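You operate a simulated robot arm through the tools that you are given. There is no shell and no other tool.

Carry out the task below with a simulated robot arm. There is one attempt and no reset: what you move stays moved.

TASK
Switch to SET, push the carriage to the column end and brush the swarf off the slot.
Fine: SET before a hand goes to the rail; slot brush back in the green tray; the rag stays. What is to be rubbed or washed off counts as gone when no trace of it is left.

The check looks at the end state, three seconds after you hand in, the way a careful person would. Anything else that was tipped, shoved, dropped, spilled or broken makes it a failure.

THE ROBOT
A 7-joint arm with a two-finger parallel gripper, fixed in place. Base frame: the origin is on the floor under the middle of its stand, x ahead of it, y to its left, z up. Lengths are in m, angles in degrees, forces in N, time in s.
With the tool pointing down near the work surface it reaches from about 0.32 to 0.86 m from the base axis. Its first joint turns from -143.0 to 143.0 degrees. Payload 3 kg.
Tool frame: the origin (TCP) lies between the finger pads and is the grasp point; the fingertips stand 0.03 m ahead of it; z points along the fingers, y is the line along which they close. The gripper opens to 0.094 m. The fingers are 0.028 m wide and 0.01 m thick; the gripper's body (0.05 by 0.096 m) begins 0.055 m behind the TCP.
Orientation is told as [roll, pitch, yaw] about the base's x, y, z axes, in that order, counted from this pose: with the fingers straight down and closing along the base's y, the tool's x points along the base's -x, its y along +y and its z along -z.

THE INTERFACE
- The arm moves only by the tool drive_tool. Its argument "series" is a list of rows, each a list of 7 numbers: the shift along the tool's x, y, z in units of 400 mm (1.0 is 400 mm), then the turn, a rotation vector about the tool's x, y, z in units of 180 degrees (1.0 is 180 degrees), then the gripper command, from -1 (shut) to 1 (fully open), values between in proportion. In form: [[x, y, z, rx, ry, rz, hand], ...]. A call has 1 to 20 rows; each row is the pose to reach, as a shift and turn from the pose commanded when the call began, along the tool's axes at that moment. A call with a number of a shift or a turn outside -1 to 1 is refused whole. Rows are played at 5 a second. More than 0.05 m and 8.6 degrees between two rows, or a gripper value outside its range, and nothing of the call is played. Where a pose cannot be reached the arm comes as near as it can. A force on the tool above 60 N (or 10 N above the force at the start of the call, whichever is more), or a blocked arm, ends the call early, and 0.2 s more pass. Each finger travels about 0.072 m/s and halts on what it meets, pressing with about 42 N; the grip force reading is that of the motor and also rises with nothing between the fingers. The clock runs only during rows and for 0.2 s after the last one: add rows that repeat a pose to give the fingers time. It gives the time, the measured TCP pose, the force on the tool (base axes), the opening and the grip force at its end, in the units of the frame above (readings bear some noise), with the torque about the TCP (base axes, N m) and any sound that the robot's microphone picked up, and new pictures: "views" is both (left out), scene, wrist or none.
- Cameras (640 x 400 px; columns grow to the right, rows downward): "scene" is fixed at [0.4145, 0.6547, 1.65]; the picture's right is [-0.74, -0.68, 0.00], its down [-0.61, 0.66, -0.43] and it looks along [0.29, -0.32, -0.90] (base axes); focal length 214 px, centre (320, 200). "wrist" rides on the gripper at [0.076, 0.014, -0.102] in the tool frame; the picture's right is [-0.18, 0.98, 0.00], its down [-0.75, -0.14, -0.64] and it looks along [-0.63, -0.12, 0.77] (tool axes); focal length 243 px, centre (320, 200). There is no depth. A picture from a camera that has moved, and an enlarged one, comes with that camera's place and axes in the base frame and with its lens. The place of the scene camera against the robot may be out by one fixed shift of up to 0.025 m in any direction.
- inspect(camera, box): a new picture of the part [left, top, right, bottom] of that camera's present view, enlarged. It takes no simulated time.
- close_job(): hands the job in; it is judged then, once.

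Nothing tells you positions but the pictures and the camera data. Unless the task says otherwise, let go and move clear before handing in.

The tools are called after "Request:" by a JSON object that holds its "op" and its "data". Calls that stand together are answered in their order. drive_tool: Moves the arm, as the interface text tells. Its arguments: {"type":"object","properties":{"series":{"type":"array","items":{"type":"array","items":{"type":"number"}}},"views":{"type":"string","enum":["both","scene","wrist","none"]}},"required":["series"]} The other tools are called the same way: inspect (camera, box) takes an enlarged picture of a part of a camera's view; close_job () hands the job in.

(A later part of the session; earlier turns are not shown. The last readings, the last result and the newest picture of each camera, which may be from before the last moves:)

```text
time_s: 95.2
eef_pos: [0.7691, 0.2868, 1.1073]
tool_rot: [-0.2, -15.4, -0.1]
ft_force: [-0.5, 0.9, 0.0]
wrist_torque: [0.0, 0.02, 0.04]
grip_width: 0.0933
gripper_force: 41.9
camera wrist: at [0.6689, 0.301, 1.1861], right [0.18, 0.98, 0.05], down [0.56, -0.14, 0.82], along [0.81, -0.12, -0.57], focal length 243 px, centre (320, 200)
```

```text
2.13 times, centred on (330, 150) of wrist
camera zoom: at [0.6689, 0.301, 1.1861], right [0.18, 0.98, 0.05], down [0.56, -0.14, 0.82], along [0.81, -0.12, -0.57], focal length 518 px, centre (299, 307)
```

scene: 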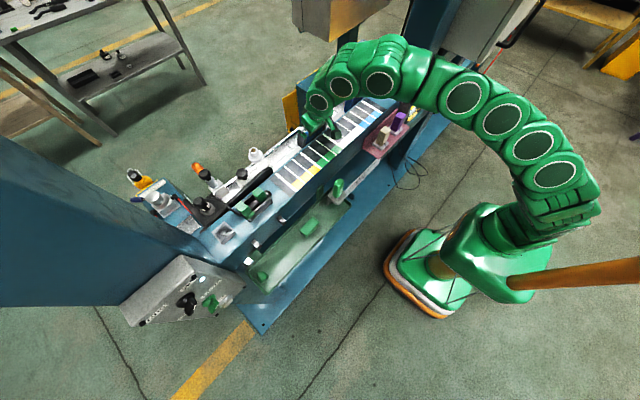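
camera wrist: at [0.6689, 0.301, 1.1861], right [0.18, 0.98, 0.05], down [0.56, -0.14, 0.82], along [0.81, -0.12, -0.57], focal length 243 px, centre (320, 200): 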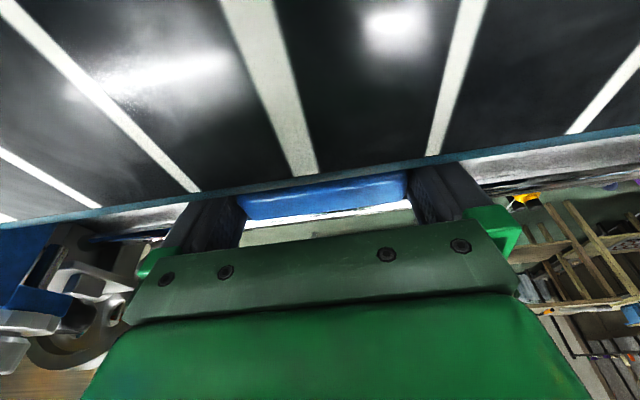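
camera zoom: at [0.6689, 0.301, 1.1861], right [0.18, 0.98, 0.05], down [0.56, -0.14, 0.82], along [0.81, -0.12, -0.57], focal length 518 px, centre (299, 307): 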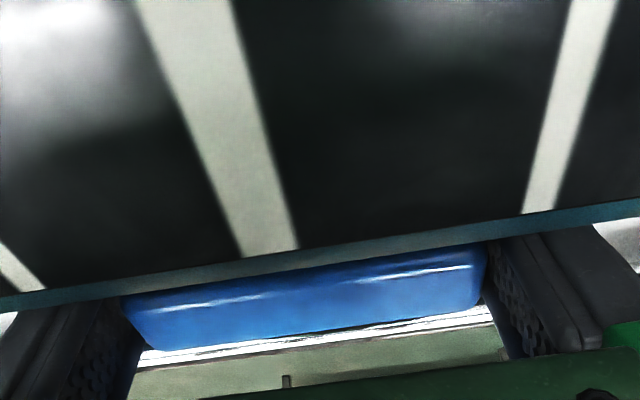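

Lowering the last centimetre carefully to find contact.

Request:
{"op": "drive_tool", "data": {"series": [[0.0027, 0, 0.0097, 0, 0, 0, -1], [0.0053, 0, 0.0193, 0, 0, 0, -1]], "views": "none"}}

```text
time_s: 95.8
eef_pos: [0.7683, 0.2868, 1.1007]
tool_rot: [0.0, -15.5, -0.1]
ft_force: [-4.4, -0.3, 18.2]
wrist_torque: [-0.1, -0.08, 0.01]
grip_width: 0.0935
gripper_force: 42.4
```

Bristles are in contact at about 18 N. Sweeping along the slot back and forth over the swarf area.

Request:
{"op": "drive_tool", "data": {"series": [[0, 0.04, 0, 0, 0, 0, -1], [0, 0.08, 0, 0, 0, 0, -1], [0, 0.115, 0, 0, 0, 0, -1], [0, 0.07, 0, 0, 0, 0, -1], [0, 0.02, 0, 0, 0, 0, -1], [0, -0.03, 0, 0, 0, 0, -1], [0, -0.08, 0, 0, 0, 0, -1], [0, -0.13, 0, 0, 0, 0, -1], [0, -0.17, 0, 0, 0, 0, -1], [0, -0.12, 0, 0, 0, 0, -1], [0, -0.07, 0, 0, 0, 0, -1], [0, -0.02, 0, 0, 0, 0, -1], [0, 0.03, 0, 0, 0, 0, -1], [0, 0.08, 0, 0, 0, 0, -1], [0, 0.115, 0, 0, 0, 0, -1], [0, 0.07, 0, 0, 0, 0, -1], [0, 0.02, 0, 0, 0, 0, -1], [0, 0, 0, 0, 0, 0, -1]], "views": "both"}}

Request:
{"op": "inspect", "data": {"camera": "scene", "box": [270, 100, 350, 160]}}

```text
time_s: 99.6
eef_pos: [0.7685, 0.2855, 1.1017]
tool_rot: [-0.2, -15.4, -0.1]
ft_force: [-1.0, 0.0, -0.7]
wrist_torque: [0.01, 0.02, 0.03]
grip_width: 0.0935
gripper_force: 41.8
camera wrist: at [0.6677, 0.2998, 1.1792], right [0.18, 0.98, 0.05], down [0.56, -0.14, 0.82], along [0.81, -0.12, -0.57], focal length 243 px, centre (320, 200)
```

scene: 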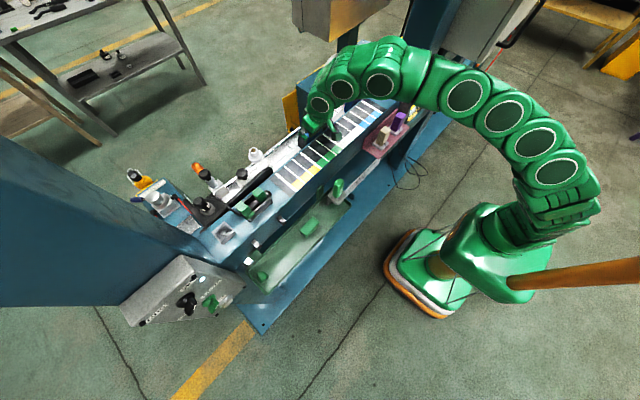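
wrist: 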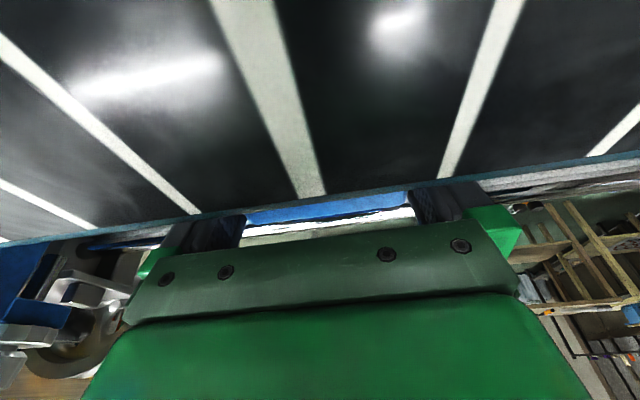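

```text
6.67 times, centred on (310, 130) of scene
camera zoom: at [0.4145, 0.6547, 1.65], right [-0.74, -0.68, 0.0], down [-0.61, 0.66, -0.43], along [0.29, -0.32, -0.9], focal length 1430 px, centre (387, 667)
```

zoom: 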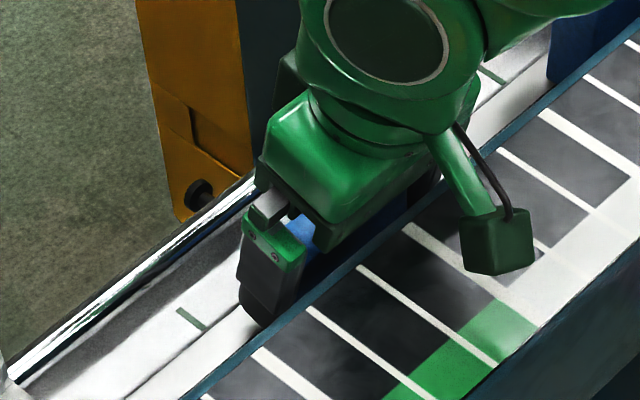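

Contact force has vanished, so the brush eased slightly in the grip. Lowering a little to restore light contact.

Request:
{"op": "drive_tool", "data": {"series": [[0.0013, 0, 0.0048, 0, 0, 0, -1], [0.002, 0, 0.0072, 0, 0, 0, -1]], "views": "wrist"}}

Request:
{"op": "inspect", "data": {"camera": "wrist", "box": [220, 170, 460, 250]}}

```text
time_s: 100.2
eef_pos: [0.7685, 0.2855, 1.0994]
tool_rot: [0.0, -15.7, -0.1]
ft_force: [-5.1, -0.6, 26.5]
wrist_torque: [-0.24, -0.14, 0.0]
grip_width: 0.093
gripper_force: 41.7
camera wrist: at [0.668, 0.2998, 1.1776], right [0.18, 0.98, 0.05], down [0.55, -0.14, 0.82], along [0.81, -0.12, -0.57], focal length 243 px, centre (320, 200)
```

wrist: 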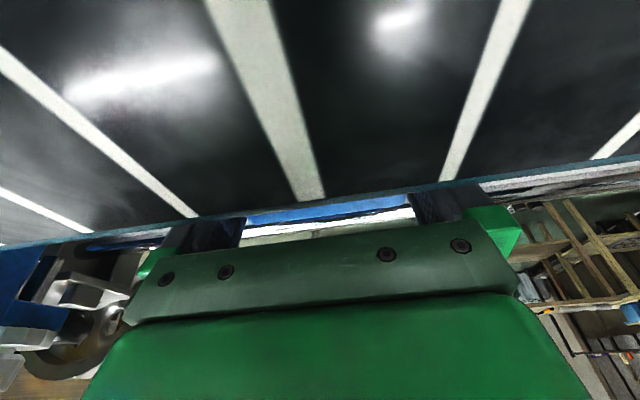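

```text
2.67 times, centred on (340, 210) of wrist
camera zoom: at [0.668, 0.2998, 1.1776], right [0.18, 0.98, 0.05], down [0.55, -0.14, 0.82], along [0.81, -0.12, -0.57], focal length 647 px, centre (267, 173)
```

zoom: 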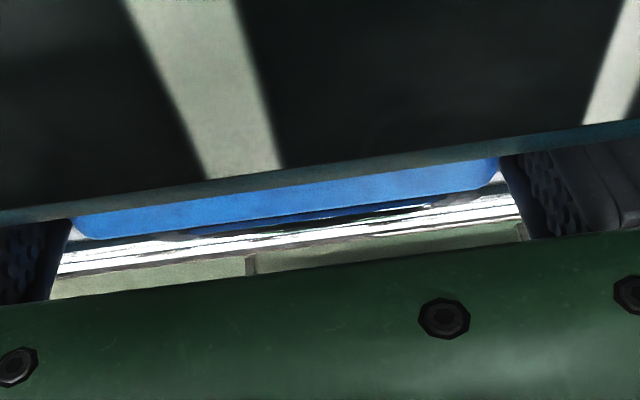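

Pressing at about 26 N now. Another set of strokes along the slot at this height.

Request:
{"op": "drive_tool", "data": {"series": [[0, 0.05, 0, 0, 0, 0, -1], [0, 0.1, 0, 0, 0, 0, -1], [0, 0.125, 0, 0, 0, 0, -1], [0, 0.08, 0, 0, 0, 0, -1], [0, 0.03, 0, 0, 0, 0, -1], [0, -0.02, 0, 0, 0, 0, -1], [0, -0.07, 0, 0, 0, 0, -1], [0, -0.12, 0, 0, 0, 0, -1], [0, -0.17, 0, 0, 0, 0, -1]], "views": "none"}}

Request:
{"op": "drive_tool", "data": {"series": [[0, 0.05, 0, 0, 0, 0, -1], [0, 0.1, 0, 0, 0, 0, -1], [0, 0.15, 0, 0, 0, 0, -1], [0, 0.2, 0, 0, 0, 0, -1], [0, 0.25, 0, 0, 0, 0, -1], [0, 0.295, 0, 0, 0, 0, -1]], "views": "scene"}}

```text
time_s: 102.2
eef_pos: [0.7668, 0.2163, 1.0983]
tool_rot: [-0.1, -15.5, -0.1]
ft_force: [1.2, 9.7, 28.4]
wrist_torque: [1.39, -0.02, -0.18]
grip_width: 0.0932
gripper_force: 41.6
```

```text
time_s: 103.6
eef_pos: [0.7687, 0.3352, 1.097]
tool_rot: [-0.1, -15.6, -0.2]
ft_force: [-0.7, -5.8, 17.6]
wrist_torque: [0.46, 0.02, 0.16]
grip_width: 0.0933
gripper_force: 42.1
```

scene: 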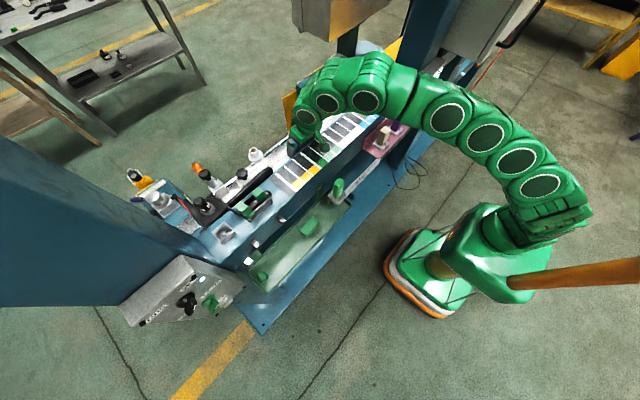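

Contact held through the strokes. Now shifting 10 mm outward (lift, shift, lower) and repeating.

Request:
{"op": "drive_tool", "data": {"series": [[-0.0027, 0, -0.0096, 0, 0, 0, -1], [-0.0268, 0, -0.003, 0, 0, 0, -1], [-0.0241, 0, 0.0066, 0, 0, 0, -1], [-0.0241, -0.05, 0.0066, 0, 0, 0, -1], [-0.0241, -0.1, 0.0066, 0, 0, 0, -1], [-0.0241, -0.15, 0.0066, 0, 0, 0, -1], [-0.0241, -0.2, 0.0066, 0, 0, 0, -1], [-0.0241, -0.25, 0.0066, 0, 0, 0, -1], [-0.0241, -0.295, 0.0066, 0, 0, 0, -1]], "views": "none"}}

Request:
{"op": "drive_tool", "data": {"series": [[0, 0.05, 0, 0, 0, 0, -1], [0, 0.1, 0, 0, 0, 0, -1], [0, 0.15, 0, 0, 0, 0, -1], [0, 0.2, 0, 0, 0, 0, -1], [0, 0.25, 0, 0, 0, 0, -1], [0, 0.295, 0, 0, 0, 0, -1]], "views": "wrist"}}

```text
time_s: 105.6
eef_pos: [0.7793, 0.2169, 1.0969]
tool_rot: [-0.1, -15.4, -0.1]
ft_force: [0.6, 2.8, 9.1]
wrist_torque: [0.45, 0.01, -0.12]
grip_width: 0.0931
gripper_force: 42.1
```

```text
time_s: 107.0
eef_pos: [0.778, 0.337, 1.0975]
tool_rot: [-0.1, -15.2, -0.1]
ft_force: [-1.8, -1.2, 5.3]
wrist_torque: [0.23, 0.05, 0.08]
grip_width: 0.093
gripper_force: 42.3
camera wrist: at [0.677, 0.3503, 1.1759], right [0.18, 0.98, 0.05], down [0.56, -0.14, 0.82], along [0.81, -0.12, -0.57], focal length 243 px, centre (320, 200)
```

wrist: 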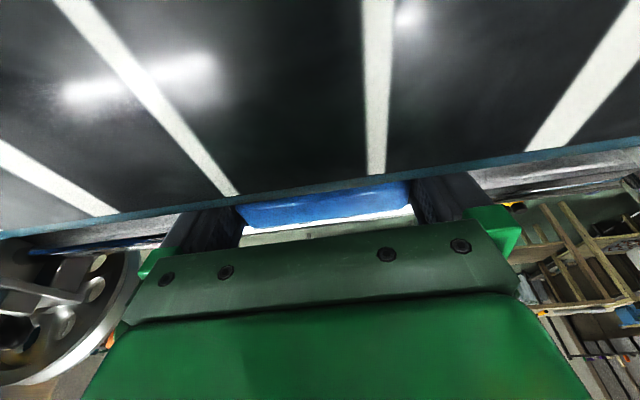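

Now the near-side pass: lift, shift about 14 mm back toward the beam, lower, and stroke.

Request:
{"op": "drive_tool", "data": {"series": [[-0.0027, 0, -0.0096, 0, 0, 0, -1], [0.0323, 0, -0.0192, 0, 0, 0, -1], [0.035, 0, -0.0096, 0, 0, 0, -1], [0.0355, 0, -0.008, 0, 0, 0, -1]], "views": "none"}}

```text
time_s: 108.0
eef_pos: [0.7639, 0.3349, 1.0981]
tool_rot: [-0.1, -15.4, -0.1]
ft_force: [-2.3, -1.6, 6.5]
wrist_torque: [0.31, 0.1, 0.12]
grip_width: 0.0931
gripper_force: 41.4
```

Request:
{"op": "drive_tool", "data": {"series": [[0.0003, -0.05, 0.0012, 0, 0, 0, -1], [0.0003, -0.1, 0.0012, 0, 0, 0, -1], [0.0003, -0.15, 0.0012, 0, 0, 0, -1], [0.0003, -0.2, 0.0012, 0, 0, 0, -1], [0.0003, -0.25, 0.0012, 0, 0, 0, -1], [0.0003, -0.295, 0.0012, 0, 0, 0, -1], [0.0003, -0.24, 0.0012, 0, 0, 0, -1], [0.0003, -0.19, 0.0012, 0, 0, 0, -1], [0.0003, -0.14, 0.0012, 0, 0, 0, -1], [0.0003, -0.09, 0.0012, 0, 0, 0, -1], [0.0003, -0.04, 0.0012, 0, 0, 0, -1], [0.0003, 0.005, 0.0012, 0, 0, 0, -1]], "views": "none"}}

```text
time_s: 110.1
eef_pos: [0.7662, 0.2837, 1.0969]
tool_rot: [0.0, -15.5, -0.3]
ft_force: [-1.7, 1.5, 8.4]
wrist_torque: [0.07, 0.1, 0.02]
grip_width: 0.0931
gripper_force: 42.0
stopped in row 10: the force on the tool passed its limit at 113 N (the readings are from after the stop); the commanded pose is now the measured one
```

A force spike stopped that stroke. I'll lift the brush clear and look at everything.

Request:
{"op": "drive_tool", "data": {"series": [[-0.008, 0, -0.029, 0, 0, 0, -1], [-0.02, 0, -0.09, 0, 0, 0, -1], [-0.033, 0, -0.16, 0, 0, 0, -1], [-0.04, 0, -0.2, 0, 0, 0, -1]], "views": "both"}}

Request:
{"op": "inspect", "data": {"camera": "scene", "box": [240, 70, 400, 190]}}

Request:
{"op": "inspect", "data": {"camera": "wrist", "box": [180, 40, 480, 240]}}

```text
time_s: 111.1
eef_pos: [0.7593, 0.2837, 1.1785]
tool_rot: [0.1, -15.5, -0.3]
ft_force: [-0.2, -0.5, -0.5]
wrist_torque: [0.01, 0.02, 0.02]
grip_width: 0.0934
gripper_force: 41.8
camera wrist: at [0.6592, 0.2976, 1.2571], right [0.18, 0.98, 0.05], down [0.55, -0.14, 0.82], along [0.81, -0.12, -0.57], focal length 243 px, centre (320, 200)
```

scene: 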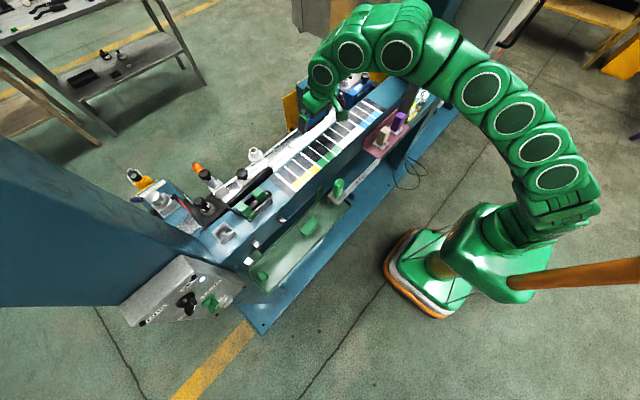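
wrist: 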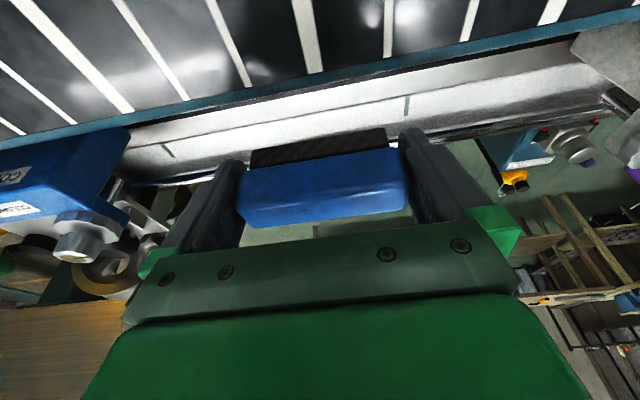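

```text
3.33 times, centred on (320, 130) of scene
camera zoom: at [0.4145, 0.6547, 1.65], right [-0.74, -0.68, 0.0], down [-0.61, 0.66, -0.43], along [0.29, -0.32, -0.9], focal length 715 px, centre (320, 433)
```

zoom: 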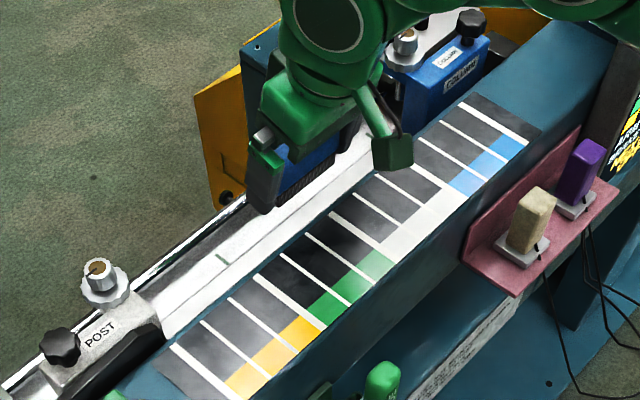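

```text
2.00 times, centred on (330, 140) of wrist
camera zoom: at [0.6592, 0.2976, 1.2571], right [0.18, 0.98, 0.05], down [0.55, -0.14, 0.82], along [0.81, -0.12, -0.57], focal length 485 px, centre (300, 320)
```

zoom: 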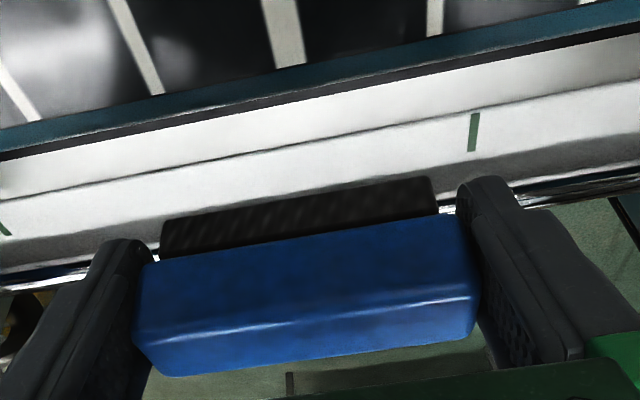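

The brush, rail and column all look undisturbed; the spike was probably the fingers grazing the beam's back edge. To check the slot from above I need the camera on the far side, so I'll bring the brush back to free space and turn around with it.

Request:
{"op": "drive_tool", "data": {"series": [[-0.013, 0, -0.048, 0, -0.02, 0, -1], [0.03, 0.005, -0.075, 0, -0.04, 0, -1], [0.075, 0.01, -0.1, 0, -0.06, 0, -1], [0.126, 0.016, -0.127, 0, -0.0806, 0, -1], [0.22, 0.03, -0.15, 0, -0.07, 0, -1], [0.31, 0.045, -0.165, 0, -0.06, 0, -1], [0.4, 0.06, -0.185, 0, -0.045, 0, -1], [0.49, 0.075, -0.2, 0, -0.03, 0, -1], [0.585, 0.09, -0.22, 0, -0.015, 0, -1], [0.68, 0.11, -0.242, 0, 0, 0, -1]], "views": "scene"}}

```text
time_s: 113.3
eef_pos: [0.4703, 0.3285, 1.199]
tool_rot: [0.0, -15.4, -0.4]
ft_force: [-0.6, -0.1, -0.3]
wrist_torque: [-0.05, 0.0, -0.03]
grip_width: 0.0934
gripper_force: 41.8
```

scene: 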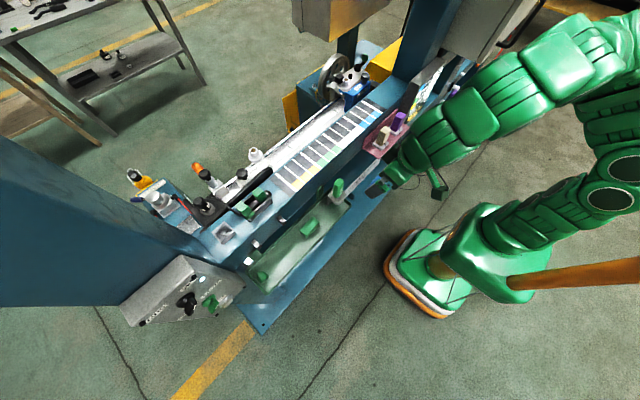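

Request:
{"op": "drive_tool", "data": {"series": [[0.01, 0.045, -0.01, 0, 0.021, 0, -1], [0.02, 0.09, -0.02, 0, 0.043, 0, -1], [0.03, 0.134, -0.03, 0, 0.064, 0, -1], [0.041, 0.179, -0.04, 0, 0.0856, 0, -1]], "views": "none"}}

Request:
{"op": "drive_tool", "data": {"series": [[0, 0, 0, 0, 0, 0.04, -1], [0, 0, 0, 0, 0, 0.08, -1], [0, 0, 0, 0, 0, 0.12, -1], [0, 0, 0, 0, 0, 0.16, -1], [0, 0, 0, 0, 0, 0.2, -1], [0, 0, 0, 0, 0, 0.24, -1], [0, 0, 0, 0, 0, 0.28, -1], [0, 0, 0, 0, 0, 0.32, -1], [0, 0, 0, 0, 0, 0.36, -1], [0, 0, 0, 0, 0, 0.4, -1], [0, 0, 0, 0, 0, 0.44, -1], [0, 0, 0, 0, 0, 0.48, -1]], "views": "none"}}

Request:
{"op": "drive_tool", "data": {"series": [[0, 0, 0, 0, 0, 0.04, -1], [0, 0, 0, 0, 0, 0.08, -1], [0, 0, 0, 0, 0, 0.12, -1], [0, 0, 0, 0, 0, 0.16, -1], [0, 0, 0, 0, 0, 0.2, -1], [0, 0, 0, 0, 0, 0.24, -1], [0, 0, 0, 0, 0, 0.28, -1], [0, 0, 0, 0, 0, 0.32, -1], [0, 0, 0, 0, 0, 0.36, -1], [0, 0, 0, 0, 0, 0.4, -1], [0, 0, 0, 0, 0, 0.44, -1], [0, 0, 0, 0, 0, 0.48, -1], [0, 0, 0, 0, 0, 0.518, -1]], "views": "both"}}

```text
time_s: 114.3
eef_pos: [0.451, 0.4016, 1.2091]
tool_rot: [0.0, -0.1, -0.1]
ft_force: [-0.5, -1.6, -1.1]
wrist_torque: [0.01, 0.02, 0.03]
grip_width: 0.0934
gripper_force: 42.2
```

```text
time_s: 116.9
eef_pos: [0.4522, 0.3994, 1.2095]
tool_rot: [0.1, -0.1, -86.8]
ft_force: [-0.3, -0.1, -1.0]
wrist_torque: [-0.02, 0.01, -0.02]
grip_width: 0.0934
gripper_force: 41.7
```

```text
time_s: 119.7
eef_pos: [0.4533, 0.4005, 1.21]
tool_rot: [0.1, 0.1, 180.0]
ft_force: [-0.6, 0.5, -1.1]
wrist_torque: [-0.03, 0.01, 0.0]
grip_width: 0.0931
gripper_force: 42.0
camera wrist: at [0.5284, 0.3862, 1.3119], right [-0.18, -0.98, 0.0], down [-0.75, 0.14, 0.64], along [-0.63, 0.12, -0.77], focal length 243 px, centre (320, 200)
```

scene: 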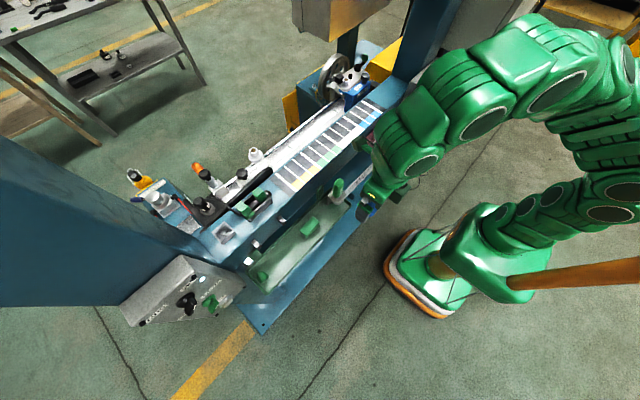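
wrist: 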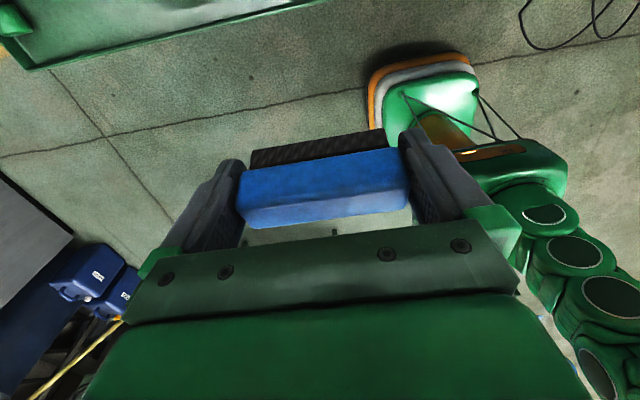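

Now moving to a viewpoint above the rail to inspect the slot.

Request:
{"op": "drive_tool", "data": {"series": [[0.06, 0.03, -0.06, 0, 0.015, 0, -1], [0.14, 0.06, -0.1, 0, 0.03, 0, -1], [0.22, 0.1, -0.13, 0, 0.05, 0, -1], [0.3, 0.14, -0.15, 0, 0.07, 0, -1], [0.38, 0.18, -0.16, 0, 0.09, 0, -1], [0.46, 0.22, -0.165, 0, 0.11, 0, -1], [0.5375, 0.25, -0.1675, 0, 0.122, 0, -1]], "views": "both"}}

Request:
{"op": "inspect", "data": {"camera": "wrist", "box": [220, 20, 460, 140]}}

```text
time_s: 121.3
eef_pos: [0.6702, 0.3006, 1.2761]
tool_rot: [0.1, 22.0, -179.9]
ft_force: [0.3, -0.3, -0.5]
wrist_torque: [0.01, -0.02, 0.0]
grip_width: 0.0933
gripper_force: 41.7
camera wrist: at [0.7021, 0.287, 1.3988], right [-0.17, -0.98, -0.07], down [-0.94, 0.14, 0.31], along [-0.3, 0.12, -0.95], focal length 243 px, centre (320, 200)
```

scene: 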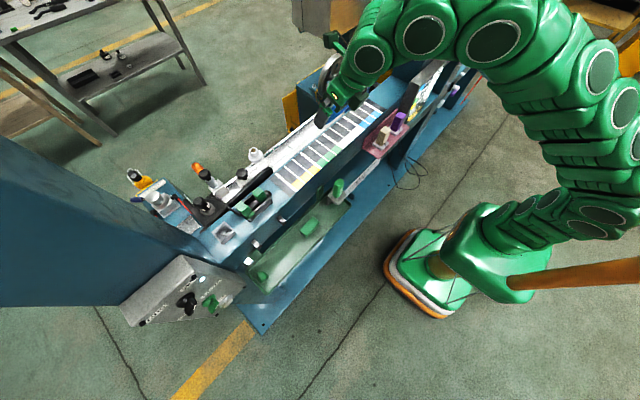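
wrist: 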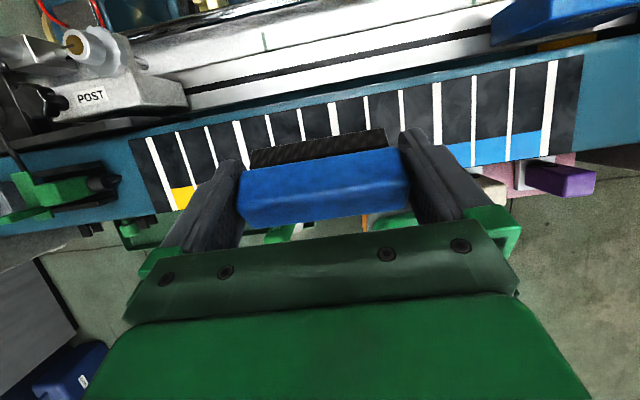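

```text
2.67 times, centred on (340, 80) of wrist
camera zoom: at [0.7021, 0.287, 1.3988], right [-0.17, -0.98, -0.07], down [-0.94, 0.14, 0.31], along [-0.3, 0.12, -0.95], focal length 647 px, centre (267, 520)
```

zoom: 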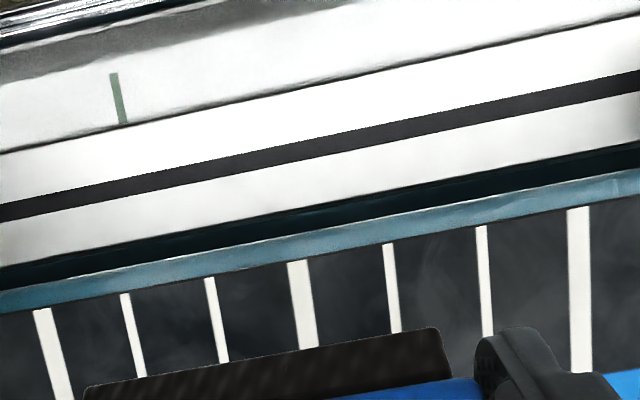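

The slot and slab look clean. I'll zoom in closely along the whole length to be sure no speck remains.

Request:
{"op": "inspect", "data": {"camera": "wrist", "box": [180, 60, 300, 130]}}

Request:
{"op": "inspect", "data": {"camera": "wrist", "box": [280, 40, 400, 110]}}

Request:
{"op": "inspect", "data": {"camera": "wrist", "box": [380, 20, 500, 90]}}

```text
5.33 times, centred on (240, 95) of wrist
camera zoom: at [0.7021, 0.287, 1.3988], right [-0.17, -0.98, -0.07], down [-0.94, 0.14, 0.31], along [-0.3, 0.12, -0.95], focal length 1294 px, centre (747, 760)
```

zoom: 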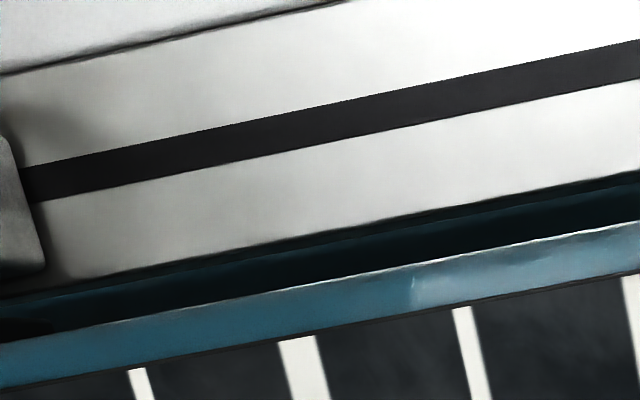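

```text
5.33 times, centred on (340, 75) of wrist
camera zoom: at [0.7021, 0.287, 1.3988], right [-0.17, -0.98, -0.07], down [-0.94, 0.14, 0.31], along [-0.3, 0.12, -0.95], focal length 1294 px, centre (213, 867)
```

zoom: 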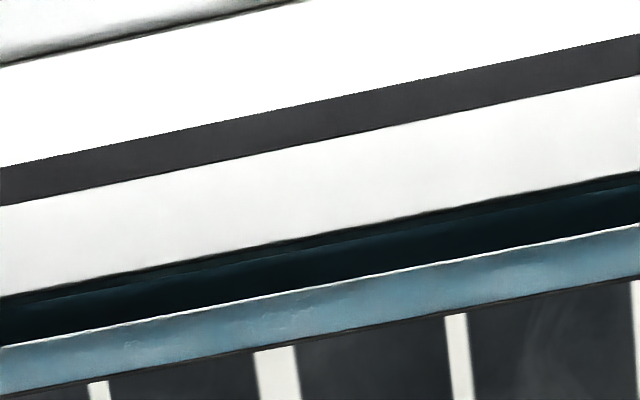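

```text
5.33 times, centred on (440, 55) of wrist
camera zoom: at [0.7021, 0.287, 1.3988], right [-0.17, -0.98, -0.07], down [-0.94, 0.14, 0.31], along [-0.3, 0.12, -0.95], focal length 1294 px, centre (-320, 973)
```

zoom: 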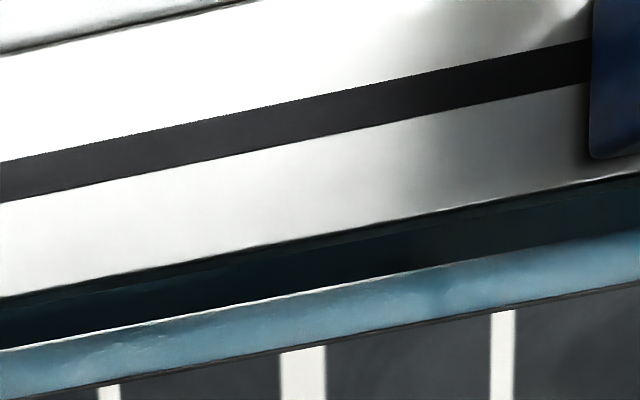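

The slot and slab are completely clean. Now I'll carry the brush back to the tray, reversing the turn in free space.

Request:
{"op": "drive_tool", "data": {"series": [[-0.08, -0.035, -0.007, 0, -0.017, 0, -1], [-0.16, -0.07, -0.014, 0, -0.035, 0, -1], [-0.24, -0.107, -0.021, 0, -0.052, 0, -1], [-0.32, -0.142, -0.028, 0, -0.07, 0, -1], [-0.4, -0.178, -0.035, 0, -0.087, 0, -1], [-0.48, -0.213, -0.042, 0, -0.105, 0, -1], [-0.565, -0.249, -0.05, 0, -0.122, 0, -1]], "views": "none"}}

Request:
{"op": "drive_tool", "data": {"series": [[0, 0, 0, 0, 0, -0.04, -1], [0, 0, 0, 0, 0, -0.08, -1], [0, 0, 0, 0, 0, -0.12, -1], [0, 0, 0, 0, 0, -0.16, -1], [0, 0, 0, 0, 0, -0.2, -1], [0, 0, 0, 0, 0, -0.24, -1], [0, 0, 0, 0, 0, -0.28, -1], [0, 0, 0, 0, 0, -0.32, -1], [0, 0, 0, 0, 0, -0.36, -1], [0, 0, 0, 0, 0, -0.4, -1], [0, 0, 0, 0, 0, -0.44, -1], [0, 0, 0, 0, 0, -0.48, -1]], "views": "scene"}}

```text
time_s: 122.9
eef_pos: [0.4507, 0.4003, 1.2102]
tool_rot: [0.0, -0.1, -179.9]
ft_force: [-0.5, 1.0, -0.6]
wrist_torque: [-0.06, 0.0, -0.01]
grip_width: 0.093
gripper_force: 41.9
```

```text
time_s: 125.5
eef_pos: [0.4496, 0.4006, 1.2092]
tool_rot: [0.2, 0.0, -93.4]
ft_force: [-0.4, -0.4, -1.3]
wrist_torque: [0.0, -0.02, 0.02]
grip_width: 0.0934
gripper_force: 42.1
```

scene: 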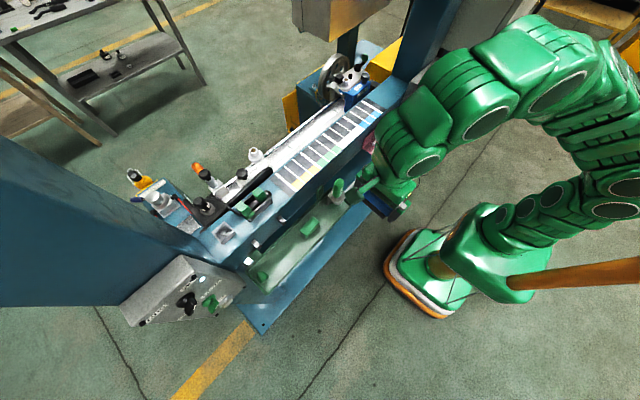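

Request:
{"op": "drive_tool", "data": {"series": [[0, 0, 0, 0, 0, -0.04, -1], [0, 0, 0, 0, 0, -0.08, -1], [0, 0, 0, 0, 0, -0.12, -1], [0, 0, 0, 0, 0, -0.16, -1], [0, 0, 0, 0, 0, -0.2, -1], [0, 0, 0, 0, 0, -0.24, -1], [0, 0, 0, 0, 0, -0.28, -1], [0, 0, 0, 0, 0, -0.32, -1], [0, 0, 0, 0, 0, -0.36, -1], [0, 0, 0, 0, 0, -0.4, -1], [0, 0, 0, 0, 0, -0.44, -1], [0, 0, 0, 0, 0, -0.48, -1], [0, 0, 0, 0, 0, -0.519, -1]], "views": "wrist"}}

Request:
{"op": "inspect", "data": {"camera": "scene", "box": [290, 50, 410, 130]}}

```text
time_s: 128.3
eef_pos: [0.4497, 0.3995, 1.2094]
tool_rot: [0.0, -0.1, 0.0]
ft_force: [0.0, -0.2, -1.0]
wrist_torque: [-0.01, 0.02, 0.01]
grip_width: 0.0933
gripper_force: 41.5
camera wrist: at [0.3742, 0.4141, 1.3122], right [0.18, 0.98, 0.0], down [0.75, -0.14, 0.64], along [0.63, -0.12, -0.77], focal length 243 px, centre (320, 200)
```

wrist: 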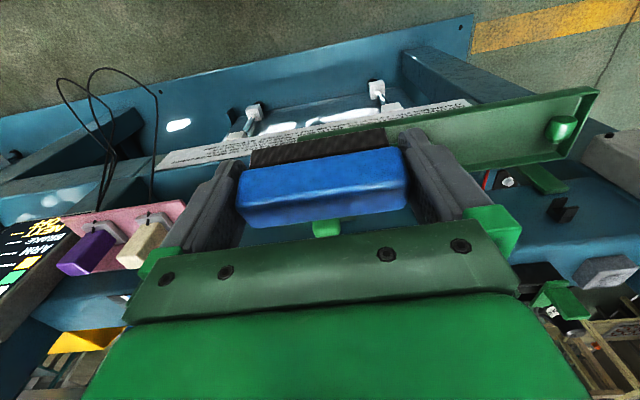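

```text
5.00 times, centred on (350, 90) of scene
camera zoom: at [0.4145, 0.6547, 1.65], right [-0.74, -0.68, 0.0], down [-0.61, 0.66, -0.43], along [0.29, -0.32, -0.9], focal length 1072 px, centre (170, 750)
```

zoom: 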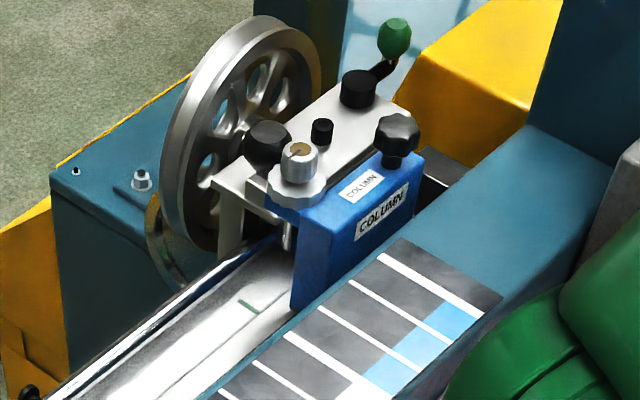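

The carriage is resting at the column end. Carrying the brush over to the tray.

Request:
{"op": "drive_tool", "data": {"series": [[0, 0.08, 0.0, 0, -0.014, 0, -1], [0, 0.17, 0.01, 0, -0.028, 0, -1], [-0.01, 0.26, 0.03, 0, -0.043, 0, -1], [-0.02, 0.35, 0.06, 0, -0.057, 0, -1], [-0.035, 0.43, 0.09, 0, -0.072, 0, -1], [-0.05, 0.501, 0.1235, 0, -0.086, 0, -1]], "views": "wrist"}}

Request:
{"op": "inspect", "data": {"camera": "wrist", "box": [150, 20, 500, 240]}}

```text
time_s: 129.7
eef_pos: [0.4713, 0.6004, 1.1598]
tool_rot: [-0.1, -15.5, -0.1]
ft_force: [0.1, -0.1, -1.4]
wrist_torque: [-0.02, -0.02, 0.03]
grip_width: 0.0932
gripper_force: 42.2
camera wrist: at [0.3707, 0.6151, 1.2386], right [0.18, 0.98, 0.05], down [0.55, -0.14, 0.82], along [0.81, -0.12, -0.57], focal length 243 px, centre (320, 200)
```

wrist: 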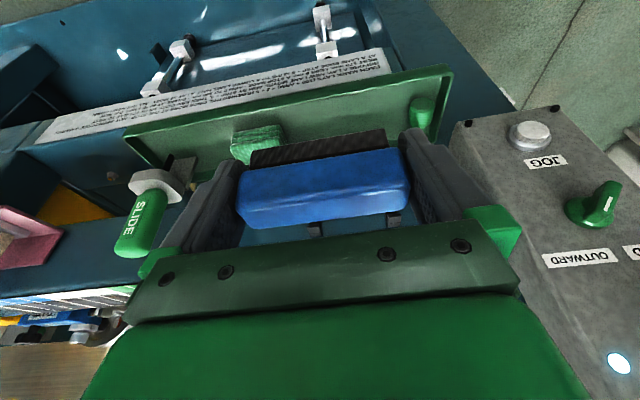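

```text
1.82 times, centred on (325, 130) of wrist
camera zoom: at [0.3707, 0.6151, 1.2386], right [0.18, 0.98, 0.05], down [0.55, -0.14, 0.82], along [0.81, -0.12, -0.57], focal length 441 px, centre (311, 327)
```

zoom: 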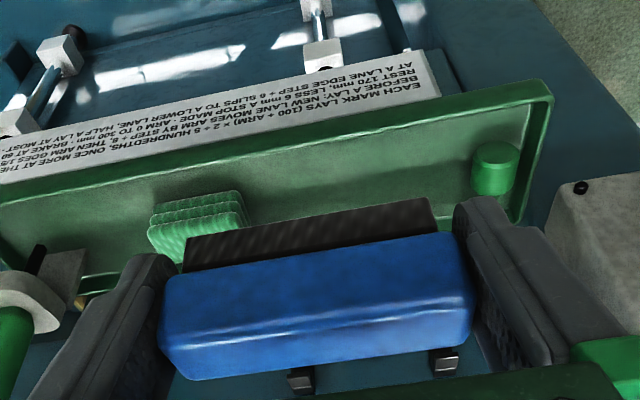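

Approaching above its original spot in the tray.

Request:
{"op": "drive_tool", "data": {"series": [[-0.045, 0.03, 0.08, 0, 0, 0, -1], [-0.095, 0.045, 0.165, 0, 0, 0, -1], [-0.145, 0.045, 0.25, 0, 0, 0, -1]], "views": "wrist"}}

Request:
{"op": "inspect", "data": {"camera": "wrist", "box": [150, 40, 500, 240]}}

```text
time_s: 130.5
eef_pos: [0.5519, 0.6179, 1.0779]
tool_rot: [0.0, -15.5, 0.0]
ft_force: [0.7, -0.7, 0.4]
wrist_torque: [0.03, 0.0, -0.01]
grip_width: 0.0933
gripper_force: 42.1
camera wrist: at [0.4522, 0.6325, 1.1562], right [0.18, 0.98, 0.05], down [0.55, -0.14, 0.82], along [0.81, -0.12, -0.57], focal length 243 px, centre (320, 200)
```

wrist: 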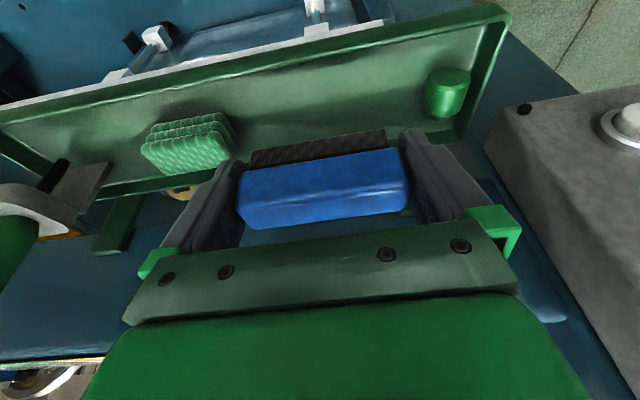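

```text
1.83 times, centred on (325, 140) of wrist
camera zoom: at [0.4522, 0.6325, 1.1562], right [0.18, 0.98, 0.05], down [0.55, -0.14, 0.82], along [0.81, -0.12, -0.57], focal length 444 px, centre (311, 310)
```

zoom: 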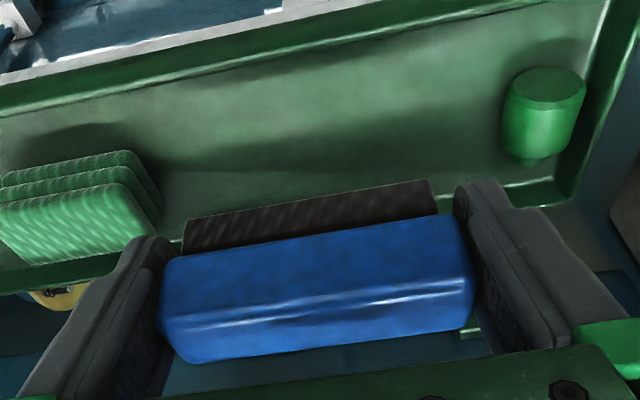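

Lowering the brush into the tray at its old place.

Request:
{"op": "drive_tool", "data": {"series": [[0, 0, 0.04, 0, 0, 0, -1], [0, 0, 0.08, 0, 0, 0, -1], [0, 0, 0.115, 0, 0, 0, -1], [0, 0, 0.14, 0, 0, 0, -1]], "views": "wrist"}}

Request:
{"op": "inspect", "data": {"camera": "wrist", "box": [150, 40, 500, 240]}}

```text
time_s: 131.5
eef_pos: [0.568, 0.6189, 1.0264]
tool_rot: [-0.1, -15.5, 0.0]
ft_force: [0.4, 0.2, -1.6]
wrist_torque: [-0.02, -0.01, -0.01]
grip_width: 0.0932
gripper_force: 42.0
camera wrist: at [0.4679, 0.6329, 1.1044], right [0.18, 0.98, 0.05], down [0.55, -0.14, 0.82], along [0.81, -0.12, -0.57], focal length 243 px, centre (320, 200)
```

wrist: 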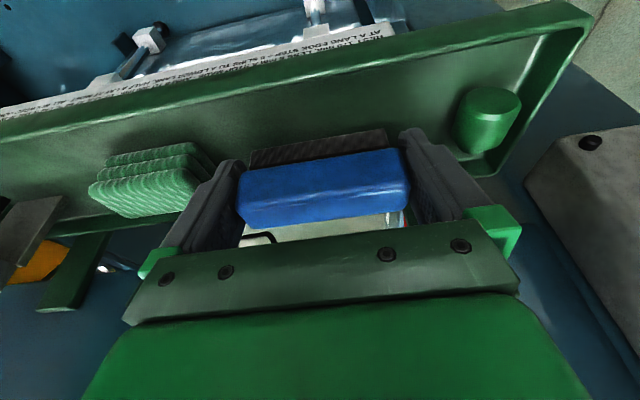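

```text
1.83 times, centred on (325, 140) of wrist
camera zoom: at [0.4679, 0.6329, 1.1044], right [0.18, 0.98, 0.05], down [0.55, -0.14, 0.82], along [0.81, -0.12, -0.57], focal length 444 px, centre (311, 310)
```

zoom: 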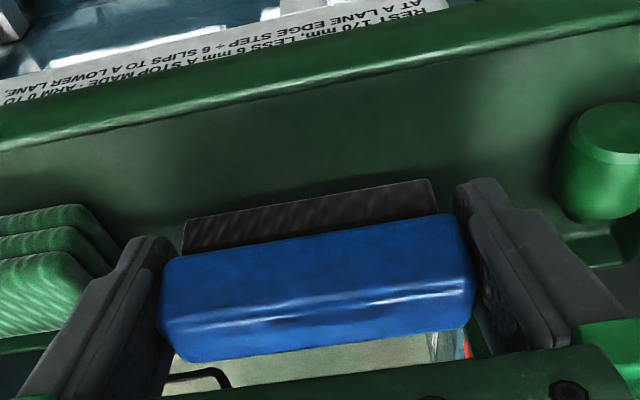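

Request:
{"op": "drive_tool", "data": {"series": [[0, 0, 0.01, 0, 0, 0, -1], [0, 0, 0.019, 0, 0, 0, -1]], "views": "none"}}

```text
time_s: 132.1
eef_pos: [0.571, 0.6196, 1.018]
tool_rot: [-0.1, -15.6, -0.2]
ft_force: [0.3, -0.2, -0.4]
wrist_torque: [0.01, -0.04, 0.03]
grip_width: 0.0935
gripper_force: 41.9
```

Request:
{"op": "drive_tool", "data": {"series": [[0, 0, 0.003, 0, 0, 0, -1], [0, 0, 0.005, 0, 0, 0, -1]], "views": "none"}}

```text
time_s: 132.7
eef_pos: [0.5712, 0.6189, 1.0169]
tool_rot: [0.0, -15.6, -0.1]
ft_force: [0.4, -0.3, 0.3]
wrist_torque: [0.01, -0.02, -0.01]
grip_width: 0.0933
gripper_force: 42.1
```

Request:
{"op": "drive_tool", "data": {"series": [[0, 0, 0.003, 0, 0, 0, -1], [0, 0, 0.005, 0, 0, 0, -1]], "views": "none"}}

```text
time_s: 133.3
eef_pos: [0.5709, 0.6183, 1.0143]
tool_rot: [0.0, -15.6, -0.2]
ft_force: [-1.2, 0.6, 0.0]
wrist_torque: [-0.01, 0.0, -0.01]
grip_width: 0.0931
gripper_force: 42.0
```

Request:
{"op": "drive_tool", "data": {"series": [[0, 0, 0.0025, 0, 0, 0, -1], [0, 0, 0.005, 0, 0, 0, -1]], "views": "wrist"}}

Request:
{"op": "inspect", "data": {"camera": "wrist", "box": [150, 40, 500, 240]}}

```text
time_s: 133.9
eef_pos: [0.5718, 0.6185, 1.0143]
tool_rot: [0.0, -15.6, -0.1]
ft_force: [-0.6, 1.0, -2.0]
wrist_torque: [-0.04, -0.01, 0.0]
grip_width: 0.093
gripper_force: 41.9
camera wrist: at [0.4713, 0.6331, 1.0916], right [0.18, 0.98, 0.05], down [0.55, -0.14, 0.82], along [0.81, -0.12, -0.57], focal length 243 px, centre (320, 200)
```

wrist: 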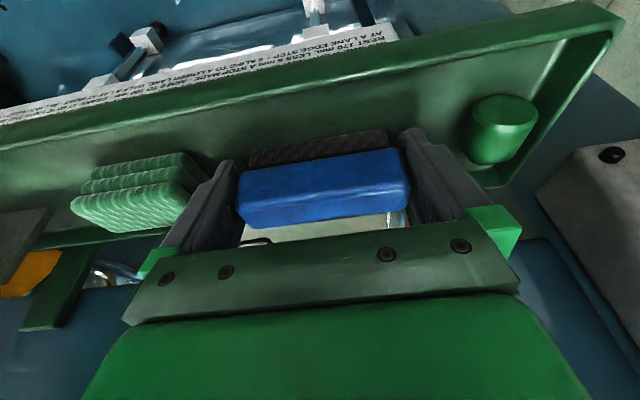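

```text
1.83 times, centred on (325, 140) of wrist
camera zoom: at [0.4713, 0.6331, 1.0916], right [0.18, 0.98, 0.05], down [0.55, -0.14, 0.82], along [0.81, -0.12, -0.57], focal length 444 px, centre (311, 310)
```

zoom: 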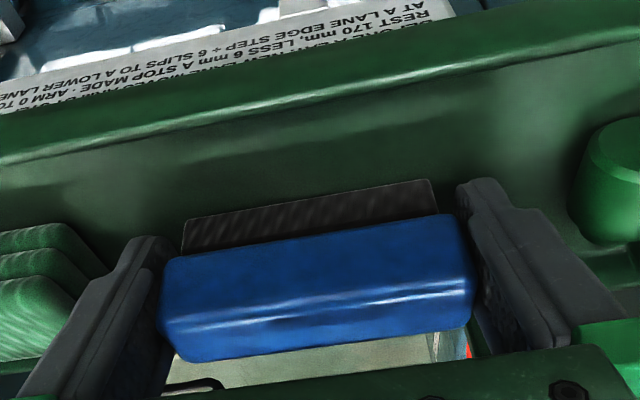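

Request:
{"op": "drive_tool", "data": {"series": [[0, 0, 0.0025, 0, 0, 0, -1]], "views": "none"}}

Request:
{"op": "drive_tool", "data": {"series": [[0, 0, 0.0025, 0, 0, 0, -1]], "views": "none"}}

```text
time_s: 134.3
eef_pos: [0.5728, 0.6194, 1.0127]
tool_rot: [0.0, -15.6, -0.1]
ft_force: [0.2, 0.3, -0.2]
wrist_torque: [0.04, 0.0, 0.02]
grip_width: 0.0932
gripper_force: 42.4
```

```text
time_s: 134.7
eef_pos: [0.574, 0.6204, 1.0137]
tool_rot: [0.1, -15.7, -0.1]
ft_force: [-5.0, -1.5, 18.9]
wrist_torque: [-1.0, 0.27, -0.31]
grip_width: 0.0934
gripper_force: 42.4
```

The fingertip touched the tray floor. Backing up 1 mm and opening to set the brush down.

Request:
{"op": "drive_tool", "data": {"series": [[0, 0, -0.0025, 0, 0, 0, -1], [0, 0, -0.0025, 0, 0, 0, 1], [0, 0, -0.0025, 0, 0, 0, 1], [0, 0, -0.0025, 0, 0, 0, 1]], "views": "wrist"}}

Request:
{"op": "inspect", "data": {"camera": "wrist", "box": [150, 40, 500, 240]}}

```text
time_s: 135.7
eef_pos: [0.5729, 0.6187, 1.0129]
tool_rot: [0.0, -15.5, -0.2]
ft_force: [-0.8, 7.8, 19.9]
wrist_torque: [-0.36, 0.15, 0.08]
grip_width: 0.0938
gripper_force: 0.0
camera wrist: at [0.4719, 0.6329, 1.0909], right [0.18, 0.98, 0.05], down [0.55, -0.14, 0.82], along [0.81, -0.12, -0.57], focal length 243 px, centre (320, 200)
```

wrist: 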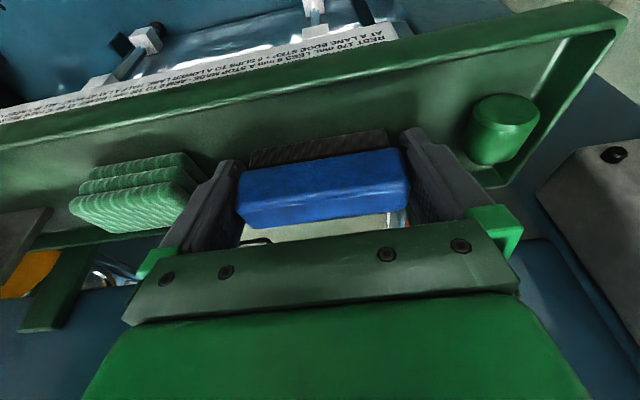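

```text
1.83 times, centred on (325, 140) of wrist
camera zoom: at [0.4719, 0.6329, 1.0909], right [0.18, 0.98, 0.05], down [0.55, -0.14, 0.82], along [0.81, -0.12, -0.57], focal length 444 px, centre (311, 310)
```

zoom: 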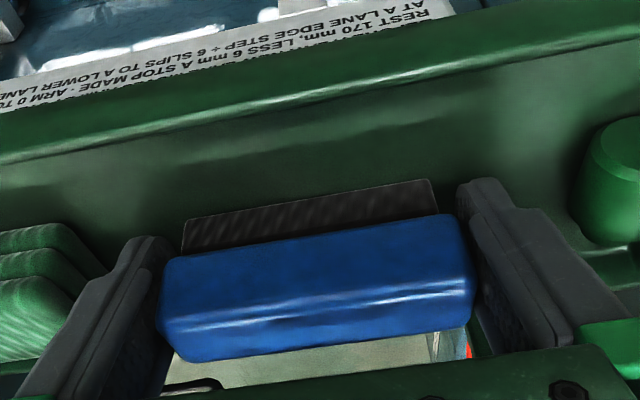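

Opened. Lifting away slowly along the tool axis while checking that the brush stays put.

Request:
{"op": "drive_tool", "data": {"series": [[0, 0, -0.005, 0, 0, 0, 1], [0, 0, -0.01, 0, 0, 0, 1], [0, 0, -0.015, 0, 0, 0, 1]], "views": "wrist"}}

Request:
{"op": "inspect", "data": {"camera": "wrist", "box": [150, 40, 500, 240]}}

```text
time_s: 136.5
eef_pos: [0.5707, 0.6189, 1.0164]
tool_rot: [-0.1, -15.4, -0.1]
ft_force: [0.0, -0.1, -0.5]
wrist_torque: [0.02, -0.01, 0.0]
grip_width: 0.094
gripper_force: 0.0
camera wrist: at [0.4708, 0.6328, 1.0953], right [0.18, 0.98, 0.05], down [0.55, -0.14, 0.82], along [0.81, -0.12, -0.57], focal length 243 px, centre (320, 200)
```

wrist: 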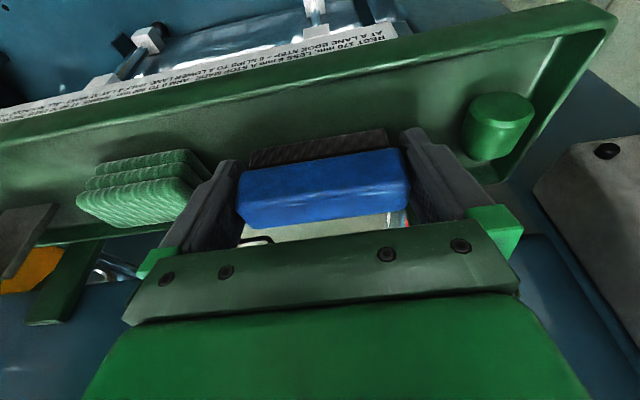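

```text
1.83 times, centred on (325, 140) of wrist
camera zoom: at [0.4708, 0.6328, 1.0953], right [0.18, 0.98, 0.05], down [0.55, -0.14, 0.82], along [0.81, -0.12, -0.57], focal length 444 px, centre (311, 310)
```

zoom: 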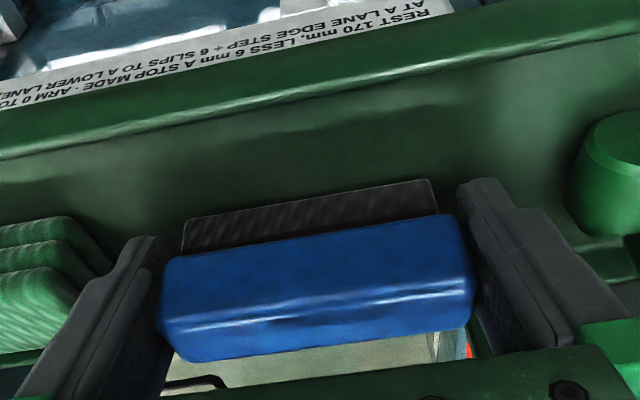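

The brush is still caught: it pitched about 1° in the grip, so it's wedged between the fully open fingers. I'll press it level on the tray floor while rolling the gripper slightly to free it, then lift again.

Request:
{"op": "drive_tool", "data": {"series": [[0, 0, 0.006, 0, 0, 0, 1], [0, 0, 0.012, 0, 0, 0, 1], [0, 0, 0.0135, -0.003, 0, 0, 1], [0, 0, 0.0135, -0.006, 0, 0, 1], [0, 0, 0.0135, -0.009, 0, 0, 1]], "views": "wrist"}}

Request:
{"op": "inspect", "data": {"camera": "wrist", "box": [150, 40, 500, 240]}}

```text
time_s: 137.7
eef_pos: [0.5724, 0.6178, 1.0139]
tool_rot: [1.6, -15.6, 0.0]
ft_force: [-2.1, -2.7, 24.3]
wrist_torque: [-1.32, 0.19, -0.34]
grip_width: 0.0941
gripper_force: 0.1
camera wrist: at [0.4717, 0.6293, 1.0925], right [0.17, 0.98, 0.08], down [0.55, -0.16, 0.82], along [0.81, -0.1, -0.57], focal length 243 px, centre (320, 200)
```

wrist: 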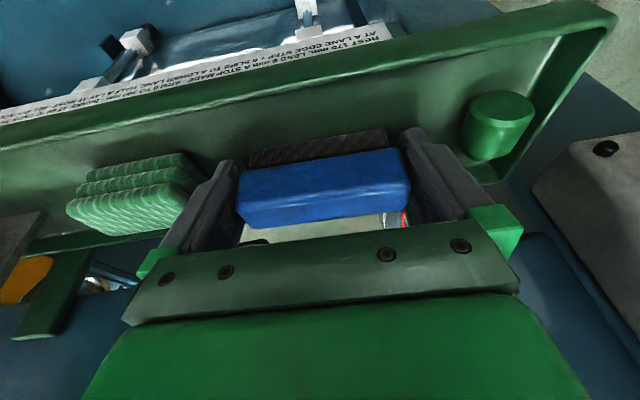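

```text
1.83 times, centred on (325, 140) of wrist
camera zoom: at [0.4717, 0.6293, 1.0925], right [0.17, 0.98, 0.08], down [0.55, -0.16, 0.82], along [0.81, -0.1, -0.57], focal length 444 px, centre (311, 310)
```

zoom: 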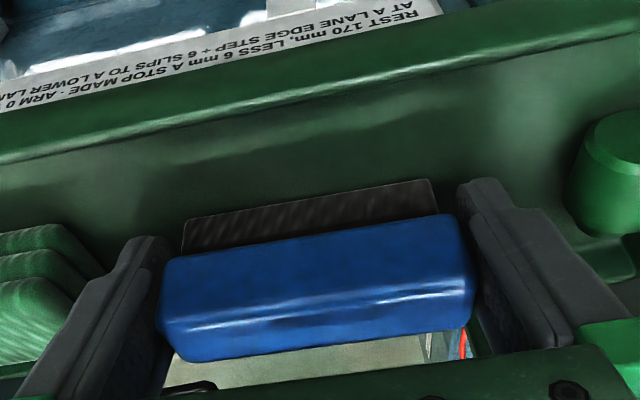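

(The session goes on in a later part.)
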